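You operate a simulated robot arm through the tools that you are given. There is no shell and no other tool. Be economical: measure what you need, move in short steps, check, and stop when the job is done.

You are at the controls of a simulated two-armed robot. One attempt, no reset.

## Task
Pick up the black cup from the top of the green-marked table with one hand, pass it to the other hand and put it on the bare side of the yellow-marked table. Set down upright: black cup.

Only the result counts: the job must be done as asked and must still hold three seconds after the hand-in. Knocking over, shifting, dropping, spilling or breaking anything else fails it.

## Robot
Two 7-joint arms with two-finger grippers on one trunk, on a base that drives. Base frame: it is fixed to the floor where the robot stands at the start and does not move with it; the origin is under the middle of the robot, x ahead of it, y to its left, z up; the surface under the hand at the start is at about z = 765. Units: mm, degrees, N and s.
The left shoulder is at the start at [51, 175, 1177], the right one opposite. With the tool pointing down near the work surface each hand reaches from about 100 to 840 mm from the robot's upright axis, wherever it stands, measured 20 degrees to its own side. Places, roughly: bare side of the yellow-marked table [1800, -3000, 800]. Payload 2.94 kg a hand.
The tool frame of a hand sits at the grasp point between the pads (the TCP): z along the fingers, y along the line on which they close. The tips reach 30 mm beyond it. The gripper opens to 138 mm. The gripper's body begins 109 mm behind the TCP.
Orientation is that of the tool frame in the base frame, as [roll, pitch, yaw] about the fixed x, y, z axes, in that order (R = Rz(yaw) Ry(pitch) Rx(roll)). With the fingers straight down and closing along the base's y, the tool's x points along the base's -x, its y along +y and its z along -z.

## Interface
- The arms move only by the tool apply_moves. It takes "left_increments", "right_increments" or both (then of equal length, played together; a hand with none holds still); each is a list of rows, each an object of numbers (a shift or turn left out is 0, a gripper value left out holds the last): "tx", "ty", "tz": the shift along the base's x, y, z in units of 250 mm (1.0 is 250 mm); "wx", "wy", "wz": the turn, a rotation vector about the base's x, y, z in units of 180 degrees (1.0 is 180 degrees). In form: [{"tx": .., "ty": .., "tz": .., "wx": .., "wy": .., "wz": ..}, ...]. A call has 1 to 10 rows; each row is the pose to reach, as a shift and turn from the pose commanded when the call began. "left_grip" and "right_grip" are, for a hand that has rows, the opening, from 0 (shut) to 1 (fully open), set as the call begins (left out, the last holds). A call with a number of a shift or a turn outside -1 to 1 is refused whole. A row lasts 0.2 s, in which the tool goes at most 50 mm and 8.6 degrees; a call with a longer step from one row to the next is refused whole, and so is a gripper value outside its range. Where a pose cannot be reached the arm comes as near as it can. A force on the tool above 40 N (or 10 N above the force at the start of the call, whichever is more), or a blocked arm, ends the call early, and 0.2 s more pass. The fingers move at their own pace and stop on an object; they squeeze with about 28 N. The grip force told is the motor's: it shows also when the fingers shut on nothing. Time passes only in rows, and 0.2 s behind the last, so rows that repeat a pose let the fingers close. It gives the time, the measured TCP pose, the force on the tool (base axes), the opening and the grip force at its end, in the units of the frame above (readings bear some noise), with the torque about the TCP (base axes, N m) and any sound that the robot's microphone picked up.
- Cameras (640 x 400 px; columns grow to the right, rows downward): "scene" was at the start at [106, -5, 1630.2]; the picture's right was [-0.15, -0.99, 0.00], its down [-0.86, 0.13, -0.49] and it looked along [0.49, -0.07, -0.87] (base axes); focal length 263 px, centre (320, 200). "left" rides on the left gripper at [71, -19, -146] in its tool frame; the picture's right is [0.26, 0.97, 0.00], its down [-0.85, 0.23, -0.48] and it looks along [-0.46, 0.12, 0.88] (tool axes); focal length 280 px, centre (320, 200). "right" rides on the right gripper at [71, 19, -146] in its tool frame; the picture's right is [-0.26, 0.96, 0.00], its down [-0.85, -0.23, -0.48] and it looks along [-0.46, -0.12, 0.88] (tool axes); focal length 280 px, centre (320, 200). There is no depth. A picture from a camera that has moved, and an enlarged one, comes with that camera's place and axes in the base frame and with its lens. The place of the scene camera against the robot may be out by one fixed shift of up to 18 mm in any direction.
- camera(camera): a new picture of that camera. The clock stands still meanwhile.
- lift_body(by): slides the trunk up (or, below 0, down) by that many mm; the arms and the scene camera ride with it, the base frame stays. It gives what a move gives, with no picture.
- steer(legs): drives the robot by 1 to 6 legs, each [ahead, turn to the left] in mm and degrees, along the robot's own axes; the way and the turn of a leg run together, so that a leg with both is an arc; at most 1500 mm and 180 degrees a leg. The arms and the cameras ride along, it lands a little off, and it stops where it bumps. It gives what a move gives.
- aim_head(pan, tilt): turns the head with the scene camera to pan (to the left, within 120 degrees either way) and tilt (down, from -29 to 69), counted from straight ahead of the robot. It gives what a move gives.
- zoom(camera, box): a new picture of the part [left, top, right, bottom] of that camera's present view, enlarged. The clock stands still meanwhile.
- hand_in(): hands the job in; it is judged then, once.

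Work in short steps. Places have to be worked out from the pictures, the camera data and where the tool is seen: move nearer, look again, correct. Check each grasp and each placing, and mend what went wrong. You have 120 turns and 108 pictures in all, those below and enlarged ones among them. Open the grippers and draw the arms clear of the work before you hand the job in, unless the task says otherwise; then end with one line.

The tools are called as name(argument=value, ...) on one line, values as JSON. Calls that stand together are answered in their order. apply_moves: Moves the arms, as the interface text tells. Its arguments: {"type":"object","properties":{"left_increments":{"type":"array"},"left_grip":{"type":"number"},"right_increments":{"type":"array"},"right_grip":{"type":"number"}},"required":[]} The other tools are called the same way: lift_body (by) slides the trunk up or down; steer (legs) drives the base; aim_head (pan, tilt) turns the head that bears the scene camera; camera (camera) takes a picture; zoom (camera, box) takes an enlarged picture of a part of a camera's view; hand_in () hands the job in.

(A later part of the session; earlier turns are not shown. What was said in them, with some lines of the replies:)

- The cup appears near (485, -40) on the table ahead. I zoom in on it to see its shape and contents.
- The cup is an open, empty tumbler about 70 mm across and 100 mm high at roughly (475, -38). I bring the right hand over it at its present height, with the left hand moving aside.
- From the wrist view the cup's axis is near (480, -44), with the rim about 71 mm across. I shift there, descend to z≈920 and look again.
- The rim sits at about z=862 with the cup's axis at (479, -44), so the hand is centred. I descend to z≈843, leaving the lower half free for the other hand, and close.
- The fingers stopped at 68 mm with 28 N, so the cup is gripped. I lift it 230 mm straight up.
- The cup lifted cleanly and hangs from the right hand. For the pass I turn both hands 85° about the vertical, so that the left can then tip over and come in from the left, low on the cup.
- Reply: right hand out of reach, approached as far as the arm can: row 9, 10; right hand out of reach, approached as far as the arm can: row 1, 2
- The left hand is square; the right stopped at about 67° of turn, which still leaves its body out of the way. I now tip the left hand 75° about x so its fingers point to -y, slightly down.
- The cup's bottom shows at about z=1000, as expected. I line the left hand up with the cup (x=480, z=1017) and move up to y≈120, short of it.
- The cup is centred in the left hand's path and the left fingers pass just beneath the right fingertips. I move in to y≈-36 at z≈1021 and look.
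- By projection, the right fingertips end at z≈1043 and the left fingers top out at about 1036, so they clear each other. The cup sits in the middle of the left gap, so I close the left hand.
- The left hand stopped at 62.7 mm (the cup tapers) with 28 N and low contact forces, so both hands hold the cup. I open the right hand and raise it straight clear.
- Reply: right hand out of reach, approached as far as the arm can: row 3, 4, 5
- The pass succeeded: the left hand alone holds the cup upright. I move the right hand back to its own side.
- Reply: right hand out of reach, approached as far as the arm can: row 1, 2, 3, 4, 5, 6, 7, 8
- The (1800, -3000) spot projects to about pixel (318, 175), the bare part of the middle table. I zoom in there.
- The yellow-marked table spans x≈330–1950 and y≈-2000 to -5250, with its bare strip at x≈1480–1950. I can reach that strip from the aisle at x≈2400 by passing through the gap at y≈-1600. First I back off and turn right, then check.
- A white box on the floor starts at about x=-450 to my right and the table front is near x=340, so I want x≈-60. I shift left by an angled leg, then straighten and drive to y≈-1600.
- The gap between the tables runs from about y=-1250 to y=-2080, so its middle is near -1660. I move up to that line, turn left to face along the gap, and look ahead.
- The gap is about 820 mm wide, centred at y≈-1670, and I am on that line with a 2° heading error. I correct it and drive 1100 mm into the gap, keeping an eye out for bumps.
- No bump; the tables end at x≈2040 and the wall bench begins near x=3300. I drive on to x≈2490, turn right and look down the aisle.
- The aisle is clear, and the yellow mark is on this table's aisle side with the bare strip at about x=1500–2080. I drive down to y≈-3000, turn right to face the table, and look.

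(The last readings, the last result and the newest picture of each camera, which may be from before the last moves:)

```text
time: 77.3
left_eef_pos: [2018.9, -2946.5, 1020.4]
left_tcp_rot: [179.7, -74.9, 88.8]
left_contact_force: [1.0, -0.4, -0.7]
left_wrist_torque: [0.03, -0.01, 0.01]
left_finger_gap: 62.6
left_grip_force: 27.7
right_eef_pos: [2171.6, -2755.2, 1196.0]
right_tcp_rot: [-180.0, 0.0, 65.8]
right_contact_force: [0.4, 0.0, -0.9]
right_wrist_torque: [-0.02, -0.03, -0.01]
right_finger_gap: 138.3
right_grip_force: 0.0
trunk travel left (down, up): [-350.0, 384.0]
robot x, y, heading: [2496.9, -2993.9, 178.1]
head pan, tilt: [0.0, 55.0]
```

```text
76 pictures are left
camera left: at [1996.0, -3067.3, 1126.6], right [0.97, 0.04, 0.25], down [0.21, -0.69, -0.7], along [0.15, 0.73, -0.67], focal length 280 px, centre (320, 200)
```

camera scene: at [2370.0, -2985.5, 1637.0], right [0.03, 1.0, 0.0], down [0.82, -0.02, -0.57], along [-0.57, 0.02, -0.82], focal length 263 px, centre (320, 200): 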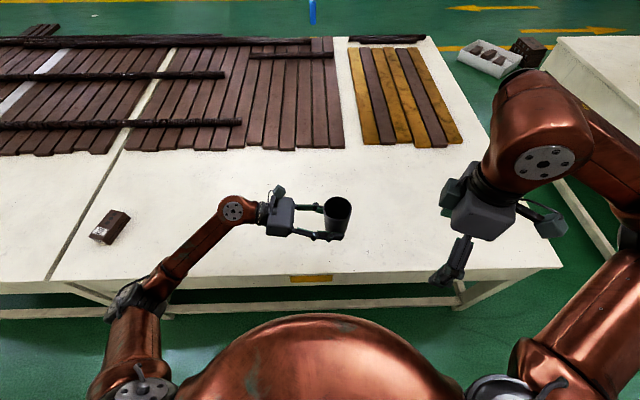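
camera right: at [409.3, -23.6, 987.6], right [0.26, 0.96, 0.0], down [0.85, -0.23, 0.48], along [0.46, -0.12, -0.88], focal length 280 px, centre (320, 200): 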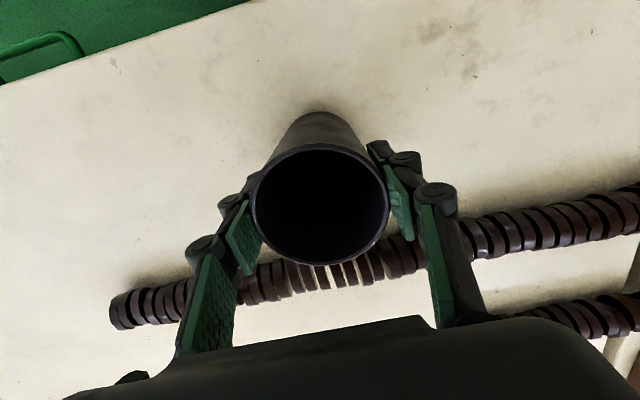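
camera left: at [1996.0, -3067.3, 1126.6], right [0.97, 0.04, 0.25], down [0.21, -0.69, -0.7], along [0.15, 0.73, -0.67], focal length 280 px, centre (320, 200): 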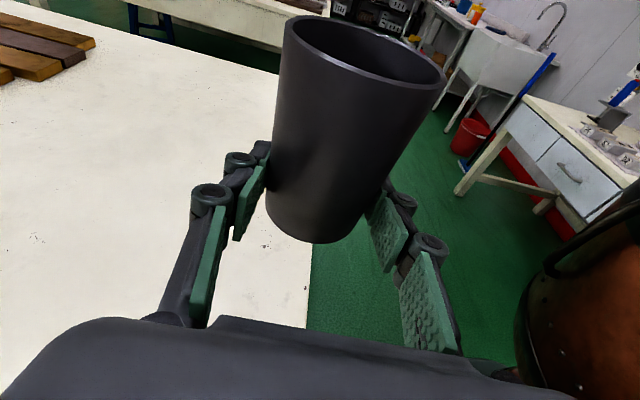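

Facing the bare strip: table edge at x≈2070, slats from x≈1493, nothing else near. I reach the cup forward 200 mm to x≈1820 at this height, then check.

apply_moves(left_increments=[{"tx": -0.1}, {"tx": -0.22}, {"tx": -0.36}, {"tx": -0.5}, {"tx": -0.64}, {"tx": -0.74}, {"tx": -0.8}, {"tx": -0.8}])

apply_moves(left_increments=[{"tz": -0.08}, {"tz": -0.18}, {"tz": -0.28}, {"tz": -0.38}, {"tz": -0.48}, {"tz": -0.54}, {"tz": -0.54}])

camera(camera="scene")

camera(camera="left")

```text
time: 79.1
left_eef_pos: [1819.0, -2946.8, 1021.3]
left_tcp_rot: [179.7, -75.0, 88.6]
left_contact_force: [-1.2, 0.3, -0.3]
left_wrist_torque: [-0.04, 0.01, 0.0]
left_finger_gap: 62.7
left_grip_force: 28.1
right_eef_pos: [2169.7, -2755.7, 1195.9]
right_tcp_rot: [180.0, 0.0, 65.7]
right_contact_force: [0.5, -0.4, -0.9]
right_wrist_torque: [0.0, -0.01, -0.02]
right_finger_gap: 137.7
right_grip_force: 0.1
trunk travel left (down, up): [-350.0, 384.0]
robot x, y, heading: [2497.5, -2995.5, 178.2]
head pan, tilt: [0.0, 55.0]
```

```text
time: 80.7
left_eef_pos: [1817.9, -2944.7, 884.0]
left_tcp_rot: [179.6, -75.0, 88.6]
left_contact_force: [-0.6, 0.4, -0.3]
left_wrist_torque: [0.0, -0.01, 0.01]
left_finger_gap: 62.6
left_grip_force: 27.6
right_eef_pos: [2170.2, -2754.0, 1197.1]
right_tcp_rot: [179.9, -0.1, 65.8]
right_contact_force: [-0.8, 0.5, 0.1]
right_wrist_torque: [0.0, -0.01, 0.0]
right_finger_gap: 138.1
right_grip_force: 0.1
trunk travel left (down, up): [-350.0, 384.0]
robot x, y, heading: [2494.5, -2994.2, 178.2]
head pan, tilt: [0.0, 55.0]
```

```text
75 pictures are left
camera scene: at [2370.1, -2985.4, 1637.0], right [0.03, 1.0, 0.0], down [0.82, -0.02, -0.57], along [-0.57, 0.02, -0.82], focal length 263 px, centre (320, 200)
```

scene: 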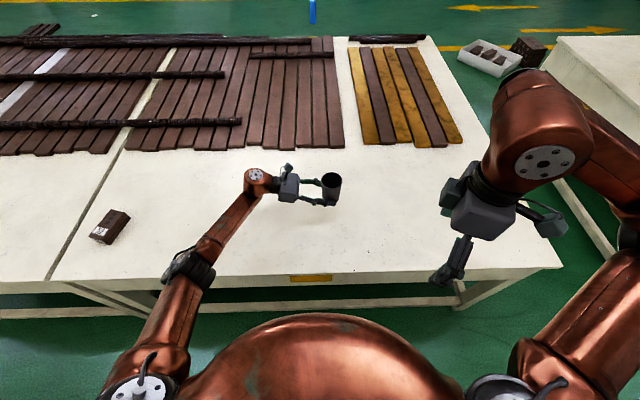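

```text
74 pictures are left
camera left: at [1796.0, -3066.1, 990.5], right [0.97, 0.04, 0.25], down [0.21, -0.69, -0.7], along [0.15, 0.73, -0.67], focal length 280 px, centre (320, 200)
```

left: 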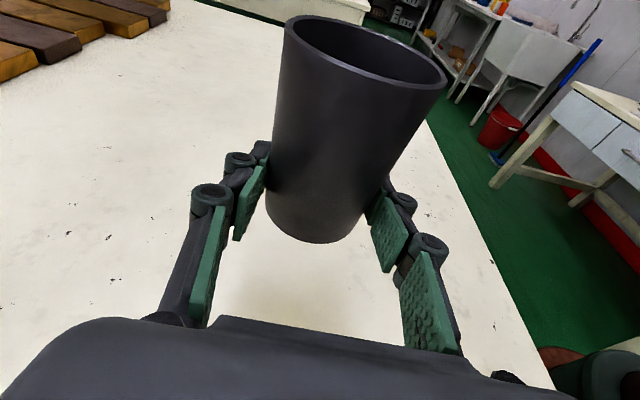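

The cup is over the bare strip, still upright. The left elbow hangs near the table edge, so I raise the trunk 80 mm for elbow clearance before lowering the hand.

lift_body(by=80)

apply_moves(left_increments=[{"tz": -0.1}, {"tz": -0.2}, {"tz": -0.3}, {"tz": -0.4}, {"tz": -0.48}, {"tz": -0.48}])

camera(camera="scene")

camera(camera="left")

```text
time: 81.8
left_eef_pos: [1818.3, -2946.2, 963.8]
left_tcp_rot: [179.4, -75.0, 88.8]
left_contact_force: [-1.3, 0.1, 0.0]
left_wrist_torque: [0.04, -0.01, 0.0]
left_finger_gap: 62.4
left_grip_force: 28.2
right_eef_pos: [2181.5, -2756.1, 1284.4]
right_tcp_rot: [-178.3, 0.8, 65.6]
right_contact_force: [-1.0, -1.0, 0.0]
right_wrist_torque: [0.01, -0.02, -0.03]
right_finger_gap: 138.1
right_grip_force: 0.0
trunk travel left (down, up): [-430.0, 304.0]
robot x, y, heading: [2489.7, -2995.9, 178.2]
head pan, tilt: [0.0, 55.0]
```

```text
time: 83.2
left_eef_pos: [1817.8, -2945.5, 844.7]
left_tcp_rot: [179.8, -75.0, 88.5]
left_contact_force: [0.0, -0.4, -0.4]
left_wrist_torque: [0.03, 0.02, -0.02]
left_finger_gap: 62.6
left_grip_force: 27.9
right_eef_pos: [2182.0, -2757.2, 1285.7]
right_tcp_rot: [-178.3, 0.7, 65.6]
right_contact_force: [0.5, 0.7, 0.4]
right_wrist_torque: [0.02, 0.01, -0.02]
right_finger_gap: 137.9
right_grip_force: 0.0
trunk travel left (down, up): [-430.0, 304.0]
robot x, y, heading: [2499.2, -2994.4, 178.3]
head pan, tilt: [0.0, 55.0]
```

```text
73 pictures are left
camera scene: at [2403.6, -2986.8, 1717.2], right [0.03, 1.0, 0.0], down [0.82, -0.02, -0.57], along [-0.57, 0.02, -0.82], focal length 263 px, centre (320, 200)
```

scene: 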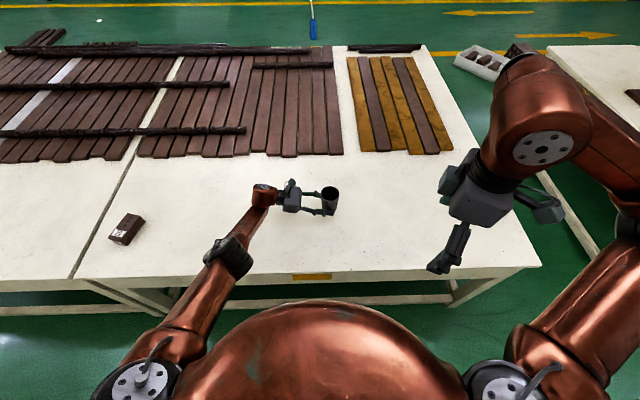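

```text
72 pictures are left
camera left: at [1795.3, -3067.6, 950.0], right [0.97, 0.04, 0.25], down [0.21, -0.69, -0.7], along [0.15, 0.73, -0.67], focal length 280 px, centre (320, 200)
```

left: 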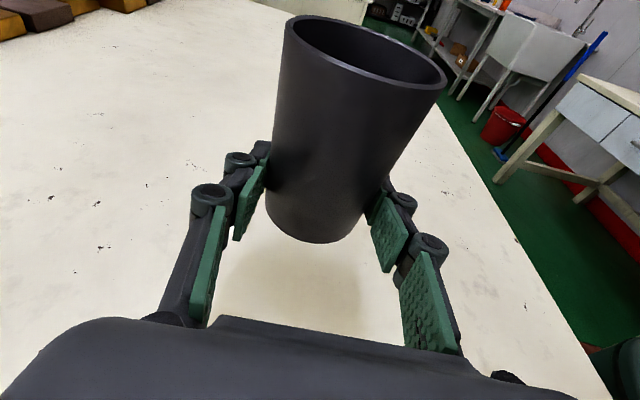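

The cup's bottom is at about z=822. I lower in 5 mm steps, watching the force.

apply_moves(left_increments=[{"tz": -0.02}, {"tz": -0.04}, {"tz": -0.06}, {"tz": -0.08}, {"tz": -0.1}])

camera(camera="left")

zoom(camera="scene", box=[200, 140, 400, 265])

```text
time: 84.4
left_eef_pos: [1820.1, -2933.1, 841.1]
left_tcp_rot: [-174.6, -76.2, 81.5]
left_contact_force: [0.0, -0.4, 0.0]
left_wrist_torque: [0.01, -0.02, 0.01]
left_finger_gap: 62.5
left_grip_force: 28.3
left hand out of reach, approached as far as the arm can: row 2, 3, 4, 5
right_eef_pos: [2182.8, -2756.8, 1285.9]
right_tcp_rot: [-178.3, 0.8, 65.5]
right_contact_force: [0.5, -0.4, 0.2]
right_wrist_torque: [0.03, -0.02, 0.0]
right_finger_gap: 138.1
right_grip_force: 0.0
trunk travel left (down, up): [-430.0, 304.0]
robot x, y, heading: [2496.5, -2995.0, 178.1]
head pan, tilt: [0.0, 55.0]
```

```text
71 pictures are left
camera left: at [1796.9, -3055.7, 945.0], right [0.97, 0.01, 0.23], down [0.18, -0.68, -0.72], along [0.15, 0.74, -0.66], focal length 280 px, centre (320, 200)
```

left: 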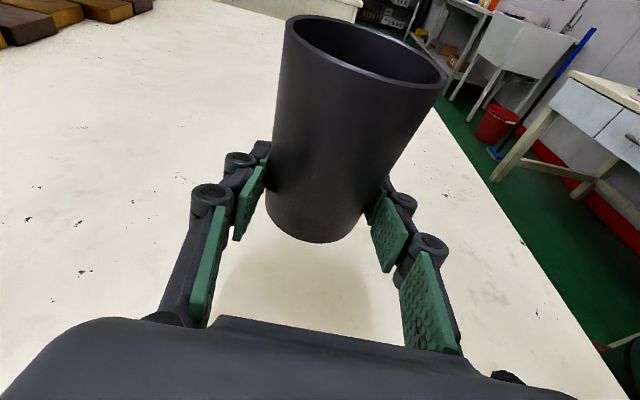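

```text
3.20 times, centred on (300, 202) of scene
camera zoom: at [2403.4, -2986.1, 1717.2], right [0.03, 1.0, 0.0], down [0.82, -0.02, -0.57], along [-0.57, 0.02, -0.82], focal length 842 px, centre (384, 192)
```

zoom: 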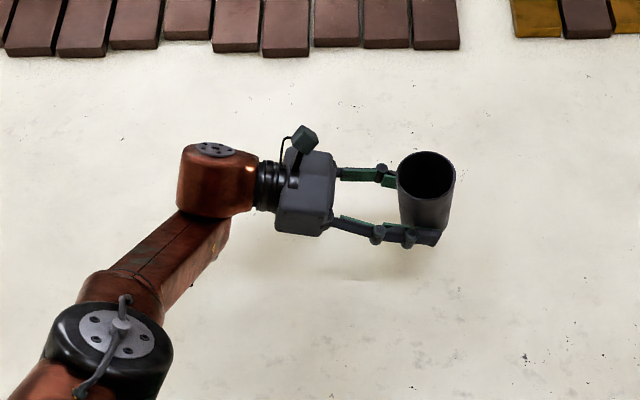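

The arm ran out of reach (tool twisted slightly). I draw the hand 60 mm back towards the robot and see whether the orientation recovers.

apply_moves(left_increments=[{"tx": 0.08, "tz": 0.02}, {"tx": 0.16, "tz": 0.04}, {"tx": 0.24, "tz": 0.04}, {"tx": 0.32, "tz": 0.04}, {"tx": 0.32, "tz": 0.04}])

```text
time: 85.6
left_eef_pos: [1898.5, -2946.1, 831.4]
left_tcp_rot: [179.7, -74.9, 88.6]
left_contact_force: [-0.2, -0.6, 0.1]
left_wrist_torque: [0.01, 0.0, 0.01]
left_finger_gap: 62.8
left_grip_force: 27.9
right_eef_pos: [2182.5, -2754.5, 1285.8]
right_tcp_rot: [-178.2, 0.8, 65.7]
right_contact_force: [0.5, 0.6, -0.2]
right_wrist_torque: [-0.02, 0.0, -0.02]
right_finger_gap: 137.8
right_grip_force: 0.0
trunk travel left (down, up): [-430.0, 304.0]
robot x, y, heading: [2494.3, -2992.1, 178.2]
head pan, tilt: [0.0, 55.0]
```

Orientation recovered at x=1898. To set the cup nearer the middle of the bare strip, I raise it 30 mm and drive 60 mm closer.

apply_moves(left_increments=[{"tz": 0.12}, {"tz": 0.12}])

steer(legs=[[60, 0]])

apply_moves(left_increments=[{"tz": -0.06}, {"tz": -0.12}, {"tz": -0.14}, {"tz": -0.16}, {"tz": -0.18}, {"tz": -0.2}])

camera(camera="left")

zoom(camera="scene", box=[200, 140, 400, 265])

```text
time: 86.2
left_eef_pos: [1899.3, -2946.3, 862.8]
left_tcp_rot: [179.6, -75.0, 88.7]
left_contact_force: [-0.4, 0.0, -1.9]
left_wrist_torque: [-0.01, 0.02, 0.01]
left_finger_gap: 62.8
left_grip_force: 28.1
right_eef_pos: [2184.2, -2756.1, 1286.1]
right_tcp_rot: [-178.3, 0.7, 65.6]
right_contact_force: [-0.8, 0.2, -0.4]
right_wrist_torque: [-0.01, -0.02, 0.01]
right_finger_gap: 137.9
right_grip_force: 0.0
trunk travel left (down, up): [-430.0, 304.0]
robot x, y, heading: [2498.0, -2995.1, 178.3]
head pan, tilt: [0.0, 55.0]
```

```text
time: 87.2
left_eef_pos: [1846.6, -2946.2, 866.1]
left_tcp_rot: [-178.0, -75.0, 86.4]
left_contact_force: [-0.6, -0.2, -1.5]
left_wrist_torque: [0.1, -0.04, -0.1]
left_finger_gap: 62.5
left_grip_force: 27.8
right_eef_pos: [2136.9, -2754.6, 1286.9]
right_tcp_rot: [-177.7, 0.9, 65.8]
right_contact_force: [-0.7, -0.4, 0.5]
right_wrist_torque: [-0.02, -0.16, 0.04]
right_finger_gap: 138.1
right_grip_force: 0.1
trunk travel left (down, up): [-430.0, 304.0]
robot x, y, heading: [2436.3, -2990.9, 178.1]
head pan, tilt: [0.0, 55.0]
```

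```text
time: 88.6
left_eef_pos: [1846.8, -2945.5, 816.8]
left_tcp_rot: [-178.0, -75.1, 86.5]
left_contact_force: [0.3, -0.6, -0.1]
left_wrist_torque: [0.04, 0.0, -0.01]
left_finger_gap: 62.5
left_grip_force: 27.5
right_eef_pos: [2137.1, -2753.7, 1287.7]
right_tcp_rot: [-177.6, 1.0, 65.7]
right_contact_force: [-1.0, 0.9, -0.6]
right_wrist_torque: [-0.01, -0.04, -0.02]
right_finger_gap: 137.9
right_grip_force: 0.0
trunk travel left (down, up): [-430.0, 304.0]
robot x, y, heading: [2437.5, -2990.3, 178.3]
head pan, tilt: [0.0, 55.0]
```

```text
69 pictures are left
camera left: at [1826.7, -3067.3, 922.5], right [0.97, 0.04, 0.24], down [0.21, -0.69, -0.7], along [0.14, 0.73, -0.67], focal length 280 px, centre (320, 200)
```

left: 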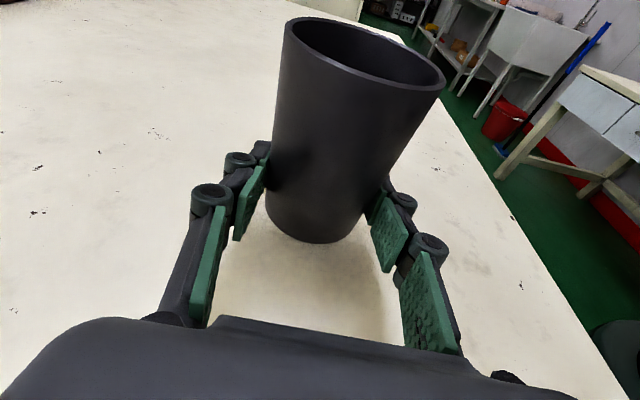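

```text
3.20 times, centred on (300, 202) of scene
camera zoom: at [2341.0, -2984.2, 1717.1], right [0.03, 1.0, 0.0], down [0.82, -0.02, -0.57], along [-0.57, 0.02, -0.82], focal length 842 px, centre (384, 192)
```

zoom: 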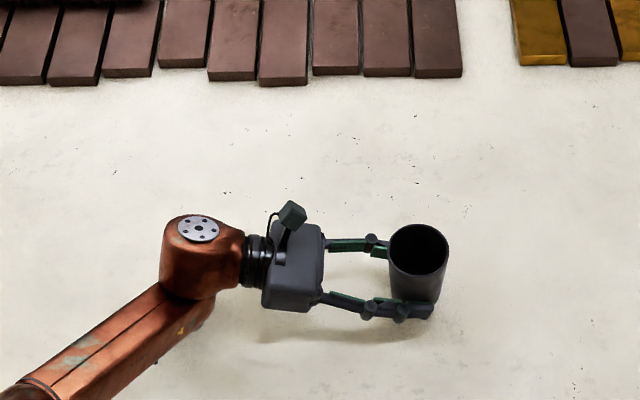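

The bottom is near z=795 with no contact yet and the orientation is within 1°. I continue down in 4 mm steps.

apply_moves(left_increments=[{"tz": -0.016}, {"tz": -0.032}, {"tz": -0.048}, {"tz": -0.064}, {"tz": -0.08}])

camera(camera="left")

```text
time: 89.8
left_eef_pos: [1847.8, -2945.6, 798.4]
left_tcp_rot: [-177.8, -75.0, 86.3]
left_contact_force: [0.0, -0.3, -1.3]
left_wrist_torque: [0.02, -0.02, 0.05]
left_finger_gap: 62.5
left_grip_force: 28.5
right_eef_pos: [2136.5, -2753.7, 1287.0]
right_tcp_rot: [-177.5, 1.0, 65.6]
right_contact_force: [0.3, 0.5, 0.3]
right_wrist_torque: [0.01, -0.01, -0.02]
right_finger_gap: 137.9
right_grip_force: 0.1
trunk travel left (down, up): [-430.0, 304.0]
robot x, y, heading: [2436.3, -2994.8, 178.4]
head pan, tilt: [0.0, 55.0]
```

```text
67 pictures are left
camera left: at [1827.5, -3068.3, 904.0], right [0.97, 0.04, 0.24], down [0.2, -0.69, -0.7], along [0.14, 0.73, -0.67], focal length 280 px, centre (320, 200)
```

left: 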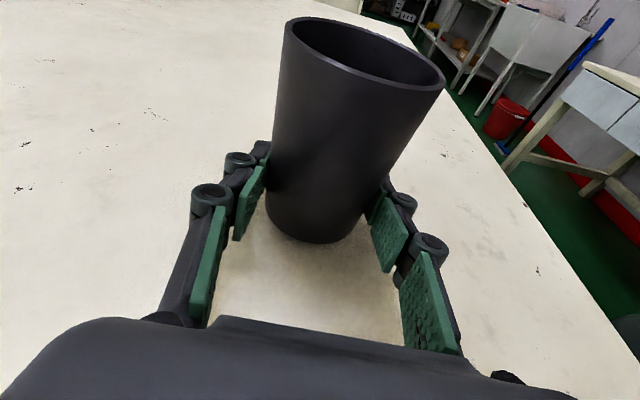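

Still free, with the bottom near z=776. I go on in 2 mm steps.

apply_moves(left_increments=[{"tz": -0.008}, {"tz": -0.016}, {"tz": -0.024}, {"tz": -0.032}])

apply_moves(left_increments=[{"tz": -0.006}, {"tz": -0.012}])

zoom(camera="left", box=[200, 150, 440, 300])

```text
time: 90.8
left_eef_pos: [1848.4, -2946.5, 790.6]
left_tcp_rot: [-177.6, -75.1, 86.1]
left_contact_force: [-0.2, -0.6, 0.4]
left_wrist_torque: [0.01, 0.02, 0.02]
left_finger_gap: 62.3
left_grip_force: 27.4
right_eef_pos: [2137.1, -2753.4, 1287.1]
right_tcp_rot: [-177.4, 1.1, 65.6]
right_contact_force: [0.2, 0.2, -0.8]
right_wrist_torque: [0.01, 0.01, 0.01]
right_finger_gap: 138.1
right_grip_force: 0.1
trunk travel left (down, up): [-430.0, 304.0]
robot x, y, heading: [2435.4, -2994.6, 178.3]
head pan, tilt: [0.0, 55.0]
```

```text
time: 91.4
left_eef_pos: [1847.8, -2944.9, 789.7]
left_tcp_rot: [-177.1, -75.3, 85.7]
left_contact_force: [1.4, -0.6, 9.1]
left_wrist_torque: [0.03, -0.31, -0.06]
left_finger_gap: 62.4
left_grip_force: 27.7
right_eef_pos: [2138.9, -2754.2, 1289.0]
right_tcp_rot: [-177.5, 1.0, 65.7]
right_contact_force: [0.4, -0.7, 0.4]
right_wrist_torque: [0.01, 0.04, -0.02]
right_finger_gap: 137.8
right_grip_force: 0.2
trunk travel left (down, up): [-430.0, 304.0]
robot x, y, heading: [2436.9, -2992.7, 178.3]
head pan, tilt: [0.0, 55.0]
```

```text
2.67 times, centred on (320, 225) of left
camera zoom: at [1826.7, -3067.1, 895.4], right [0.97, 0.04, 0.24], down [0.2, -0.68, -0.7], along [0.14, 0.73, -0.67], focal length 748 px, centre (320, 133)
```

zoom: 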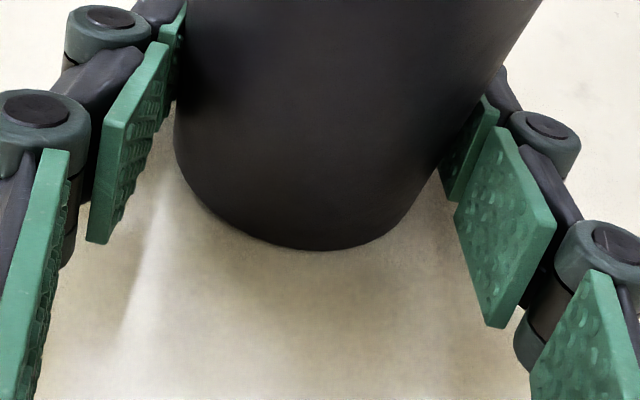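

A 9 N upward push, centred near the cup's bottom edge, shows it resting on the table (z≈767). I open the left hand.

apply_moves(left_increments=[{}, {}, {}, {}, {}, {}], left_grip=1.0)

camera(camera="left")

zoom(camera="scene", box=[200, 140, 400, 265])

```text
time: 92.8
left_eef_pos: [1847.2, -2944.4, 788.4]
left_tcp_rot: [-177.0, -75.0, 85.5]
left_contact_force: [0.1, 0.3, -0.8]
left_wrist_torque: [0.01, -0.03, 0.0]
left_finger_gap: 137.9
left_grip_force: 0.0
right_eef_pos: [2138.4, -2753.8, 1286.6]
right_tcp_rot: [-177.5, 0.9, 65.6]
right_contact_force: [0.0, -0.4, 0.8]
right_wrist_torque: [0.0, -0.01, -0.01]
right_finger_gap: 137.9
right_grip_force: 0.1
trunk travel left (down, up): [-430.0, 304.0]
robot x, y, heading: [2432.8, -2993.6, 178.2]
head pan, tilt: [0.0, 55.0]
```

```text
65 pictures are left
camera left: at [1826.8, -3066.7, 895.0], right [0.97, 0.04, 0.24], down [0.2, -0.69, -0.7], along [0.14, 0.73, -0.67], focal length 280 px, centre (320, 200)
```

left: 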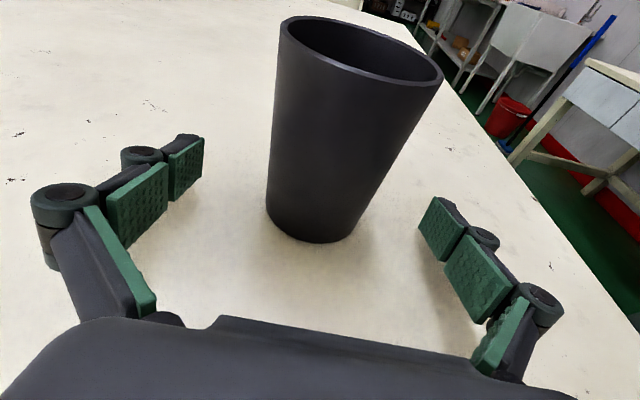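

```text
3.20 times, centred on (300, 202) of scene
camera zoom: at [2344.8, -2983.8, 1717.5], right [0.03, 1.0, 0.0], down [0.82, -0.02, -0.57], along [-0.57, 0.02, -0.82], focal length 842 px, centre (384, 192)
```

zoom: 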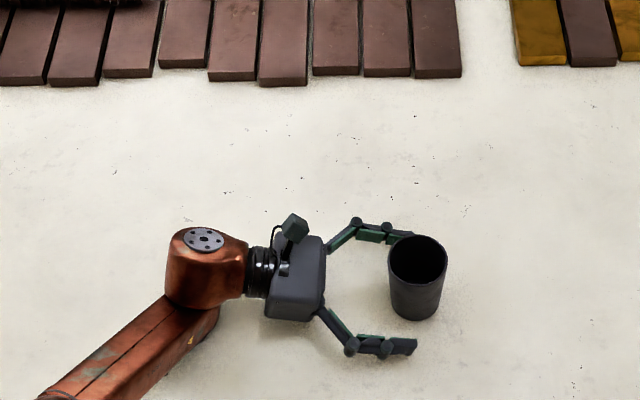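

The cup stands on the table with the fingers clear on both sides. I draw the hand back along its own axis, away from the cup, then up.

apply_moves(left_increments=[{"ty": -0.08, "tz": 0.021}, {"ty": -0.18, "tz": 0.047}, {"ty": -0.28, "tz": 0.074}, {"ty": -0.38, "tz": 0.1}, {"ty": -0.48, "tz": 0.127}, {"ty": -0.58, "tz": 0.153}, {"ty": -0.66, "tz": 0.18}, {"ty": -0.66, "tz": 0.32}, {"ty": -0.66, "tz": 0.46}, {"ty": -0.66, "tz": 0.6}])

camera(camera="scene")

camera(camera="left")

```text
time: 95.0
left_eef_pos: [1846.8, -3111.1, 937.6]
left_tcp_rot: [-177.7, -74.9, 86.3]
left_contact_force: [0.6, 0.2, -0.3]
left_wrist_torque: [-0.01, 0.02, -0.06]
left_finger_gap: 138.1
left_grip_force: 0.0
right_eef_pos: [2138.7, -2754.4, 1289.2]
right_tcp_rot: [-177.4, 0.9, 65.7]
right_contact_force: [-0.4, -0.1, 0.4]
right_wrist_torque: [-0.01, 0.02, -0.01]
right_finger_gap: 138.0
right_grip_force: 0.0
trunk travel left (down, up): [-430.0, 304.0]
robot x, y, heading: [2433.8, -2991.9, 178.5]
head pan, tilt: [0.0, 55.0]
```

```text
63 pictures are left
camera scene: at [2343.5, -2984.6, 1717.3], right [0.03, 1.0, 0.0], down [0.82, -0.02, -0.57], along [-0.57, 0.02, -0.82], focal length 263 px, centre (320, 200)
```

scene: 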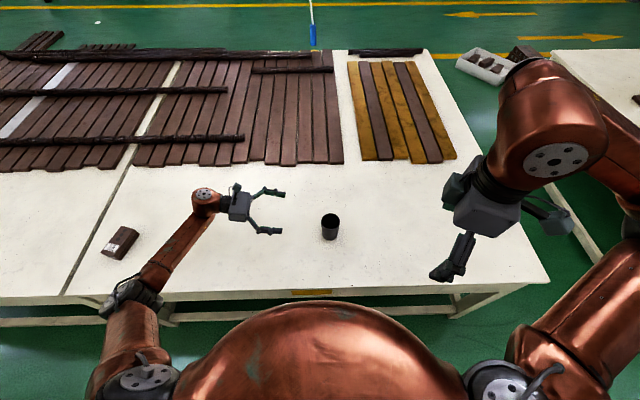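

```text
62 pictures are left
camera left: at [1826.4, -3232.3, 1044.0], right [0.97, 0.04, 0.24], down [0.2, -0.69, -0.7], along [0.14, 0.73, -0.67], focal length 280 px, centre (320, 200)
```

left: 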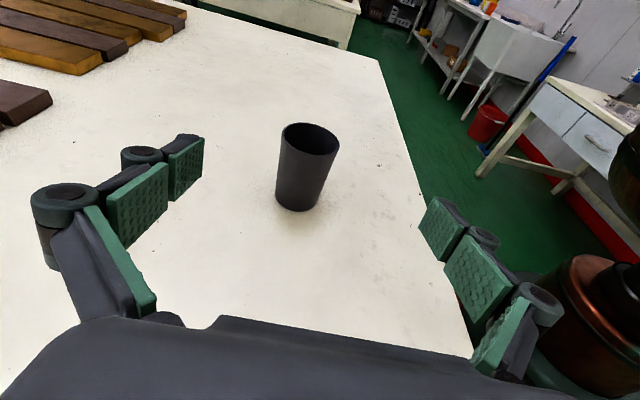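

The cup stands upright and free on the bare strip at about (1845, -2955), with both hands open and clear. I hand in.

hand_in()

```text
The job is handed in.
```

The black cup was picked up with the right hand, passed to the left, and now stands upright on the bare side of the yellow-marked table; nothing else was seen to be touched.
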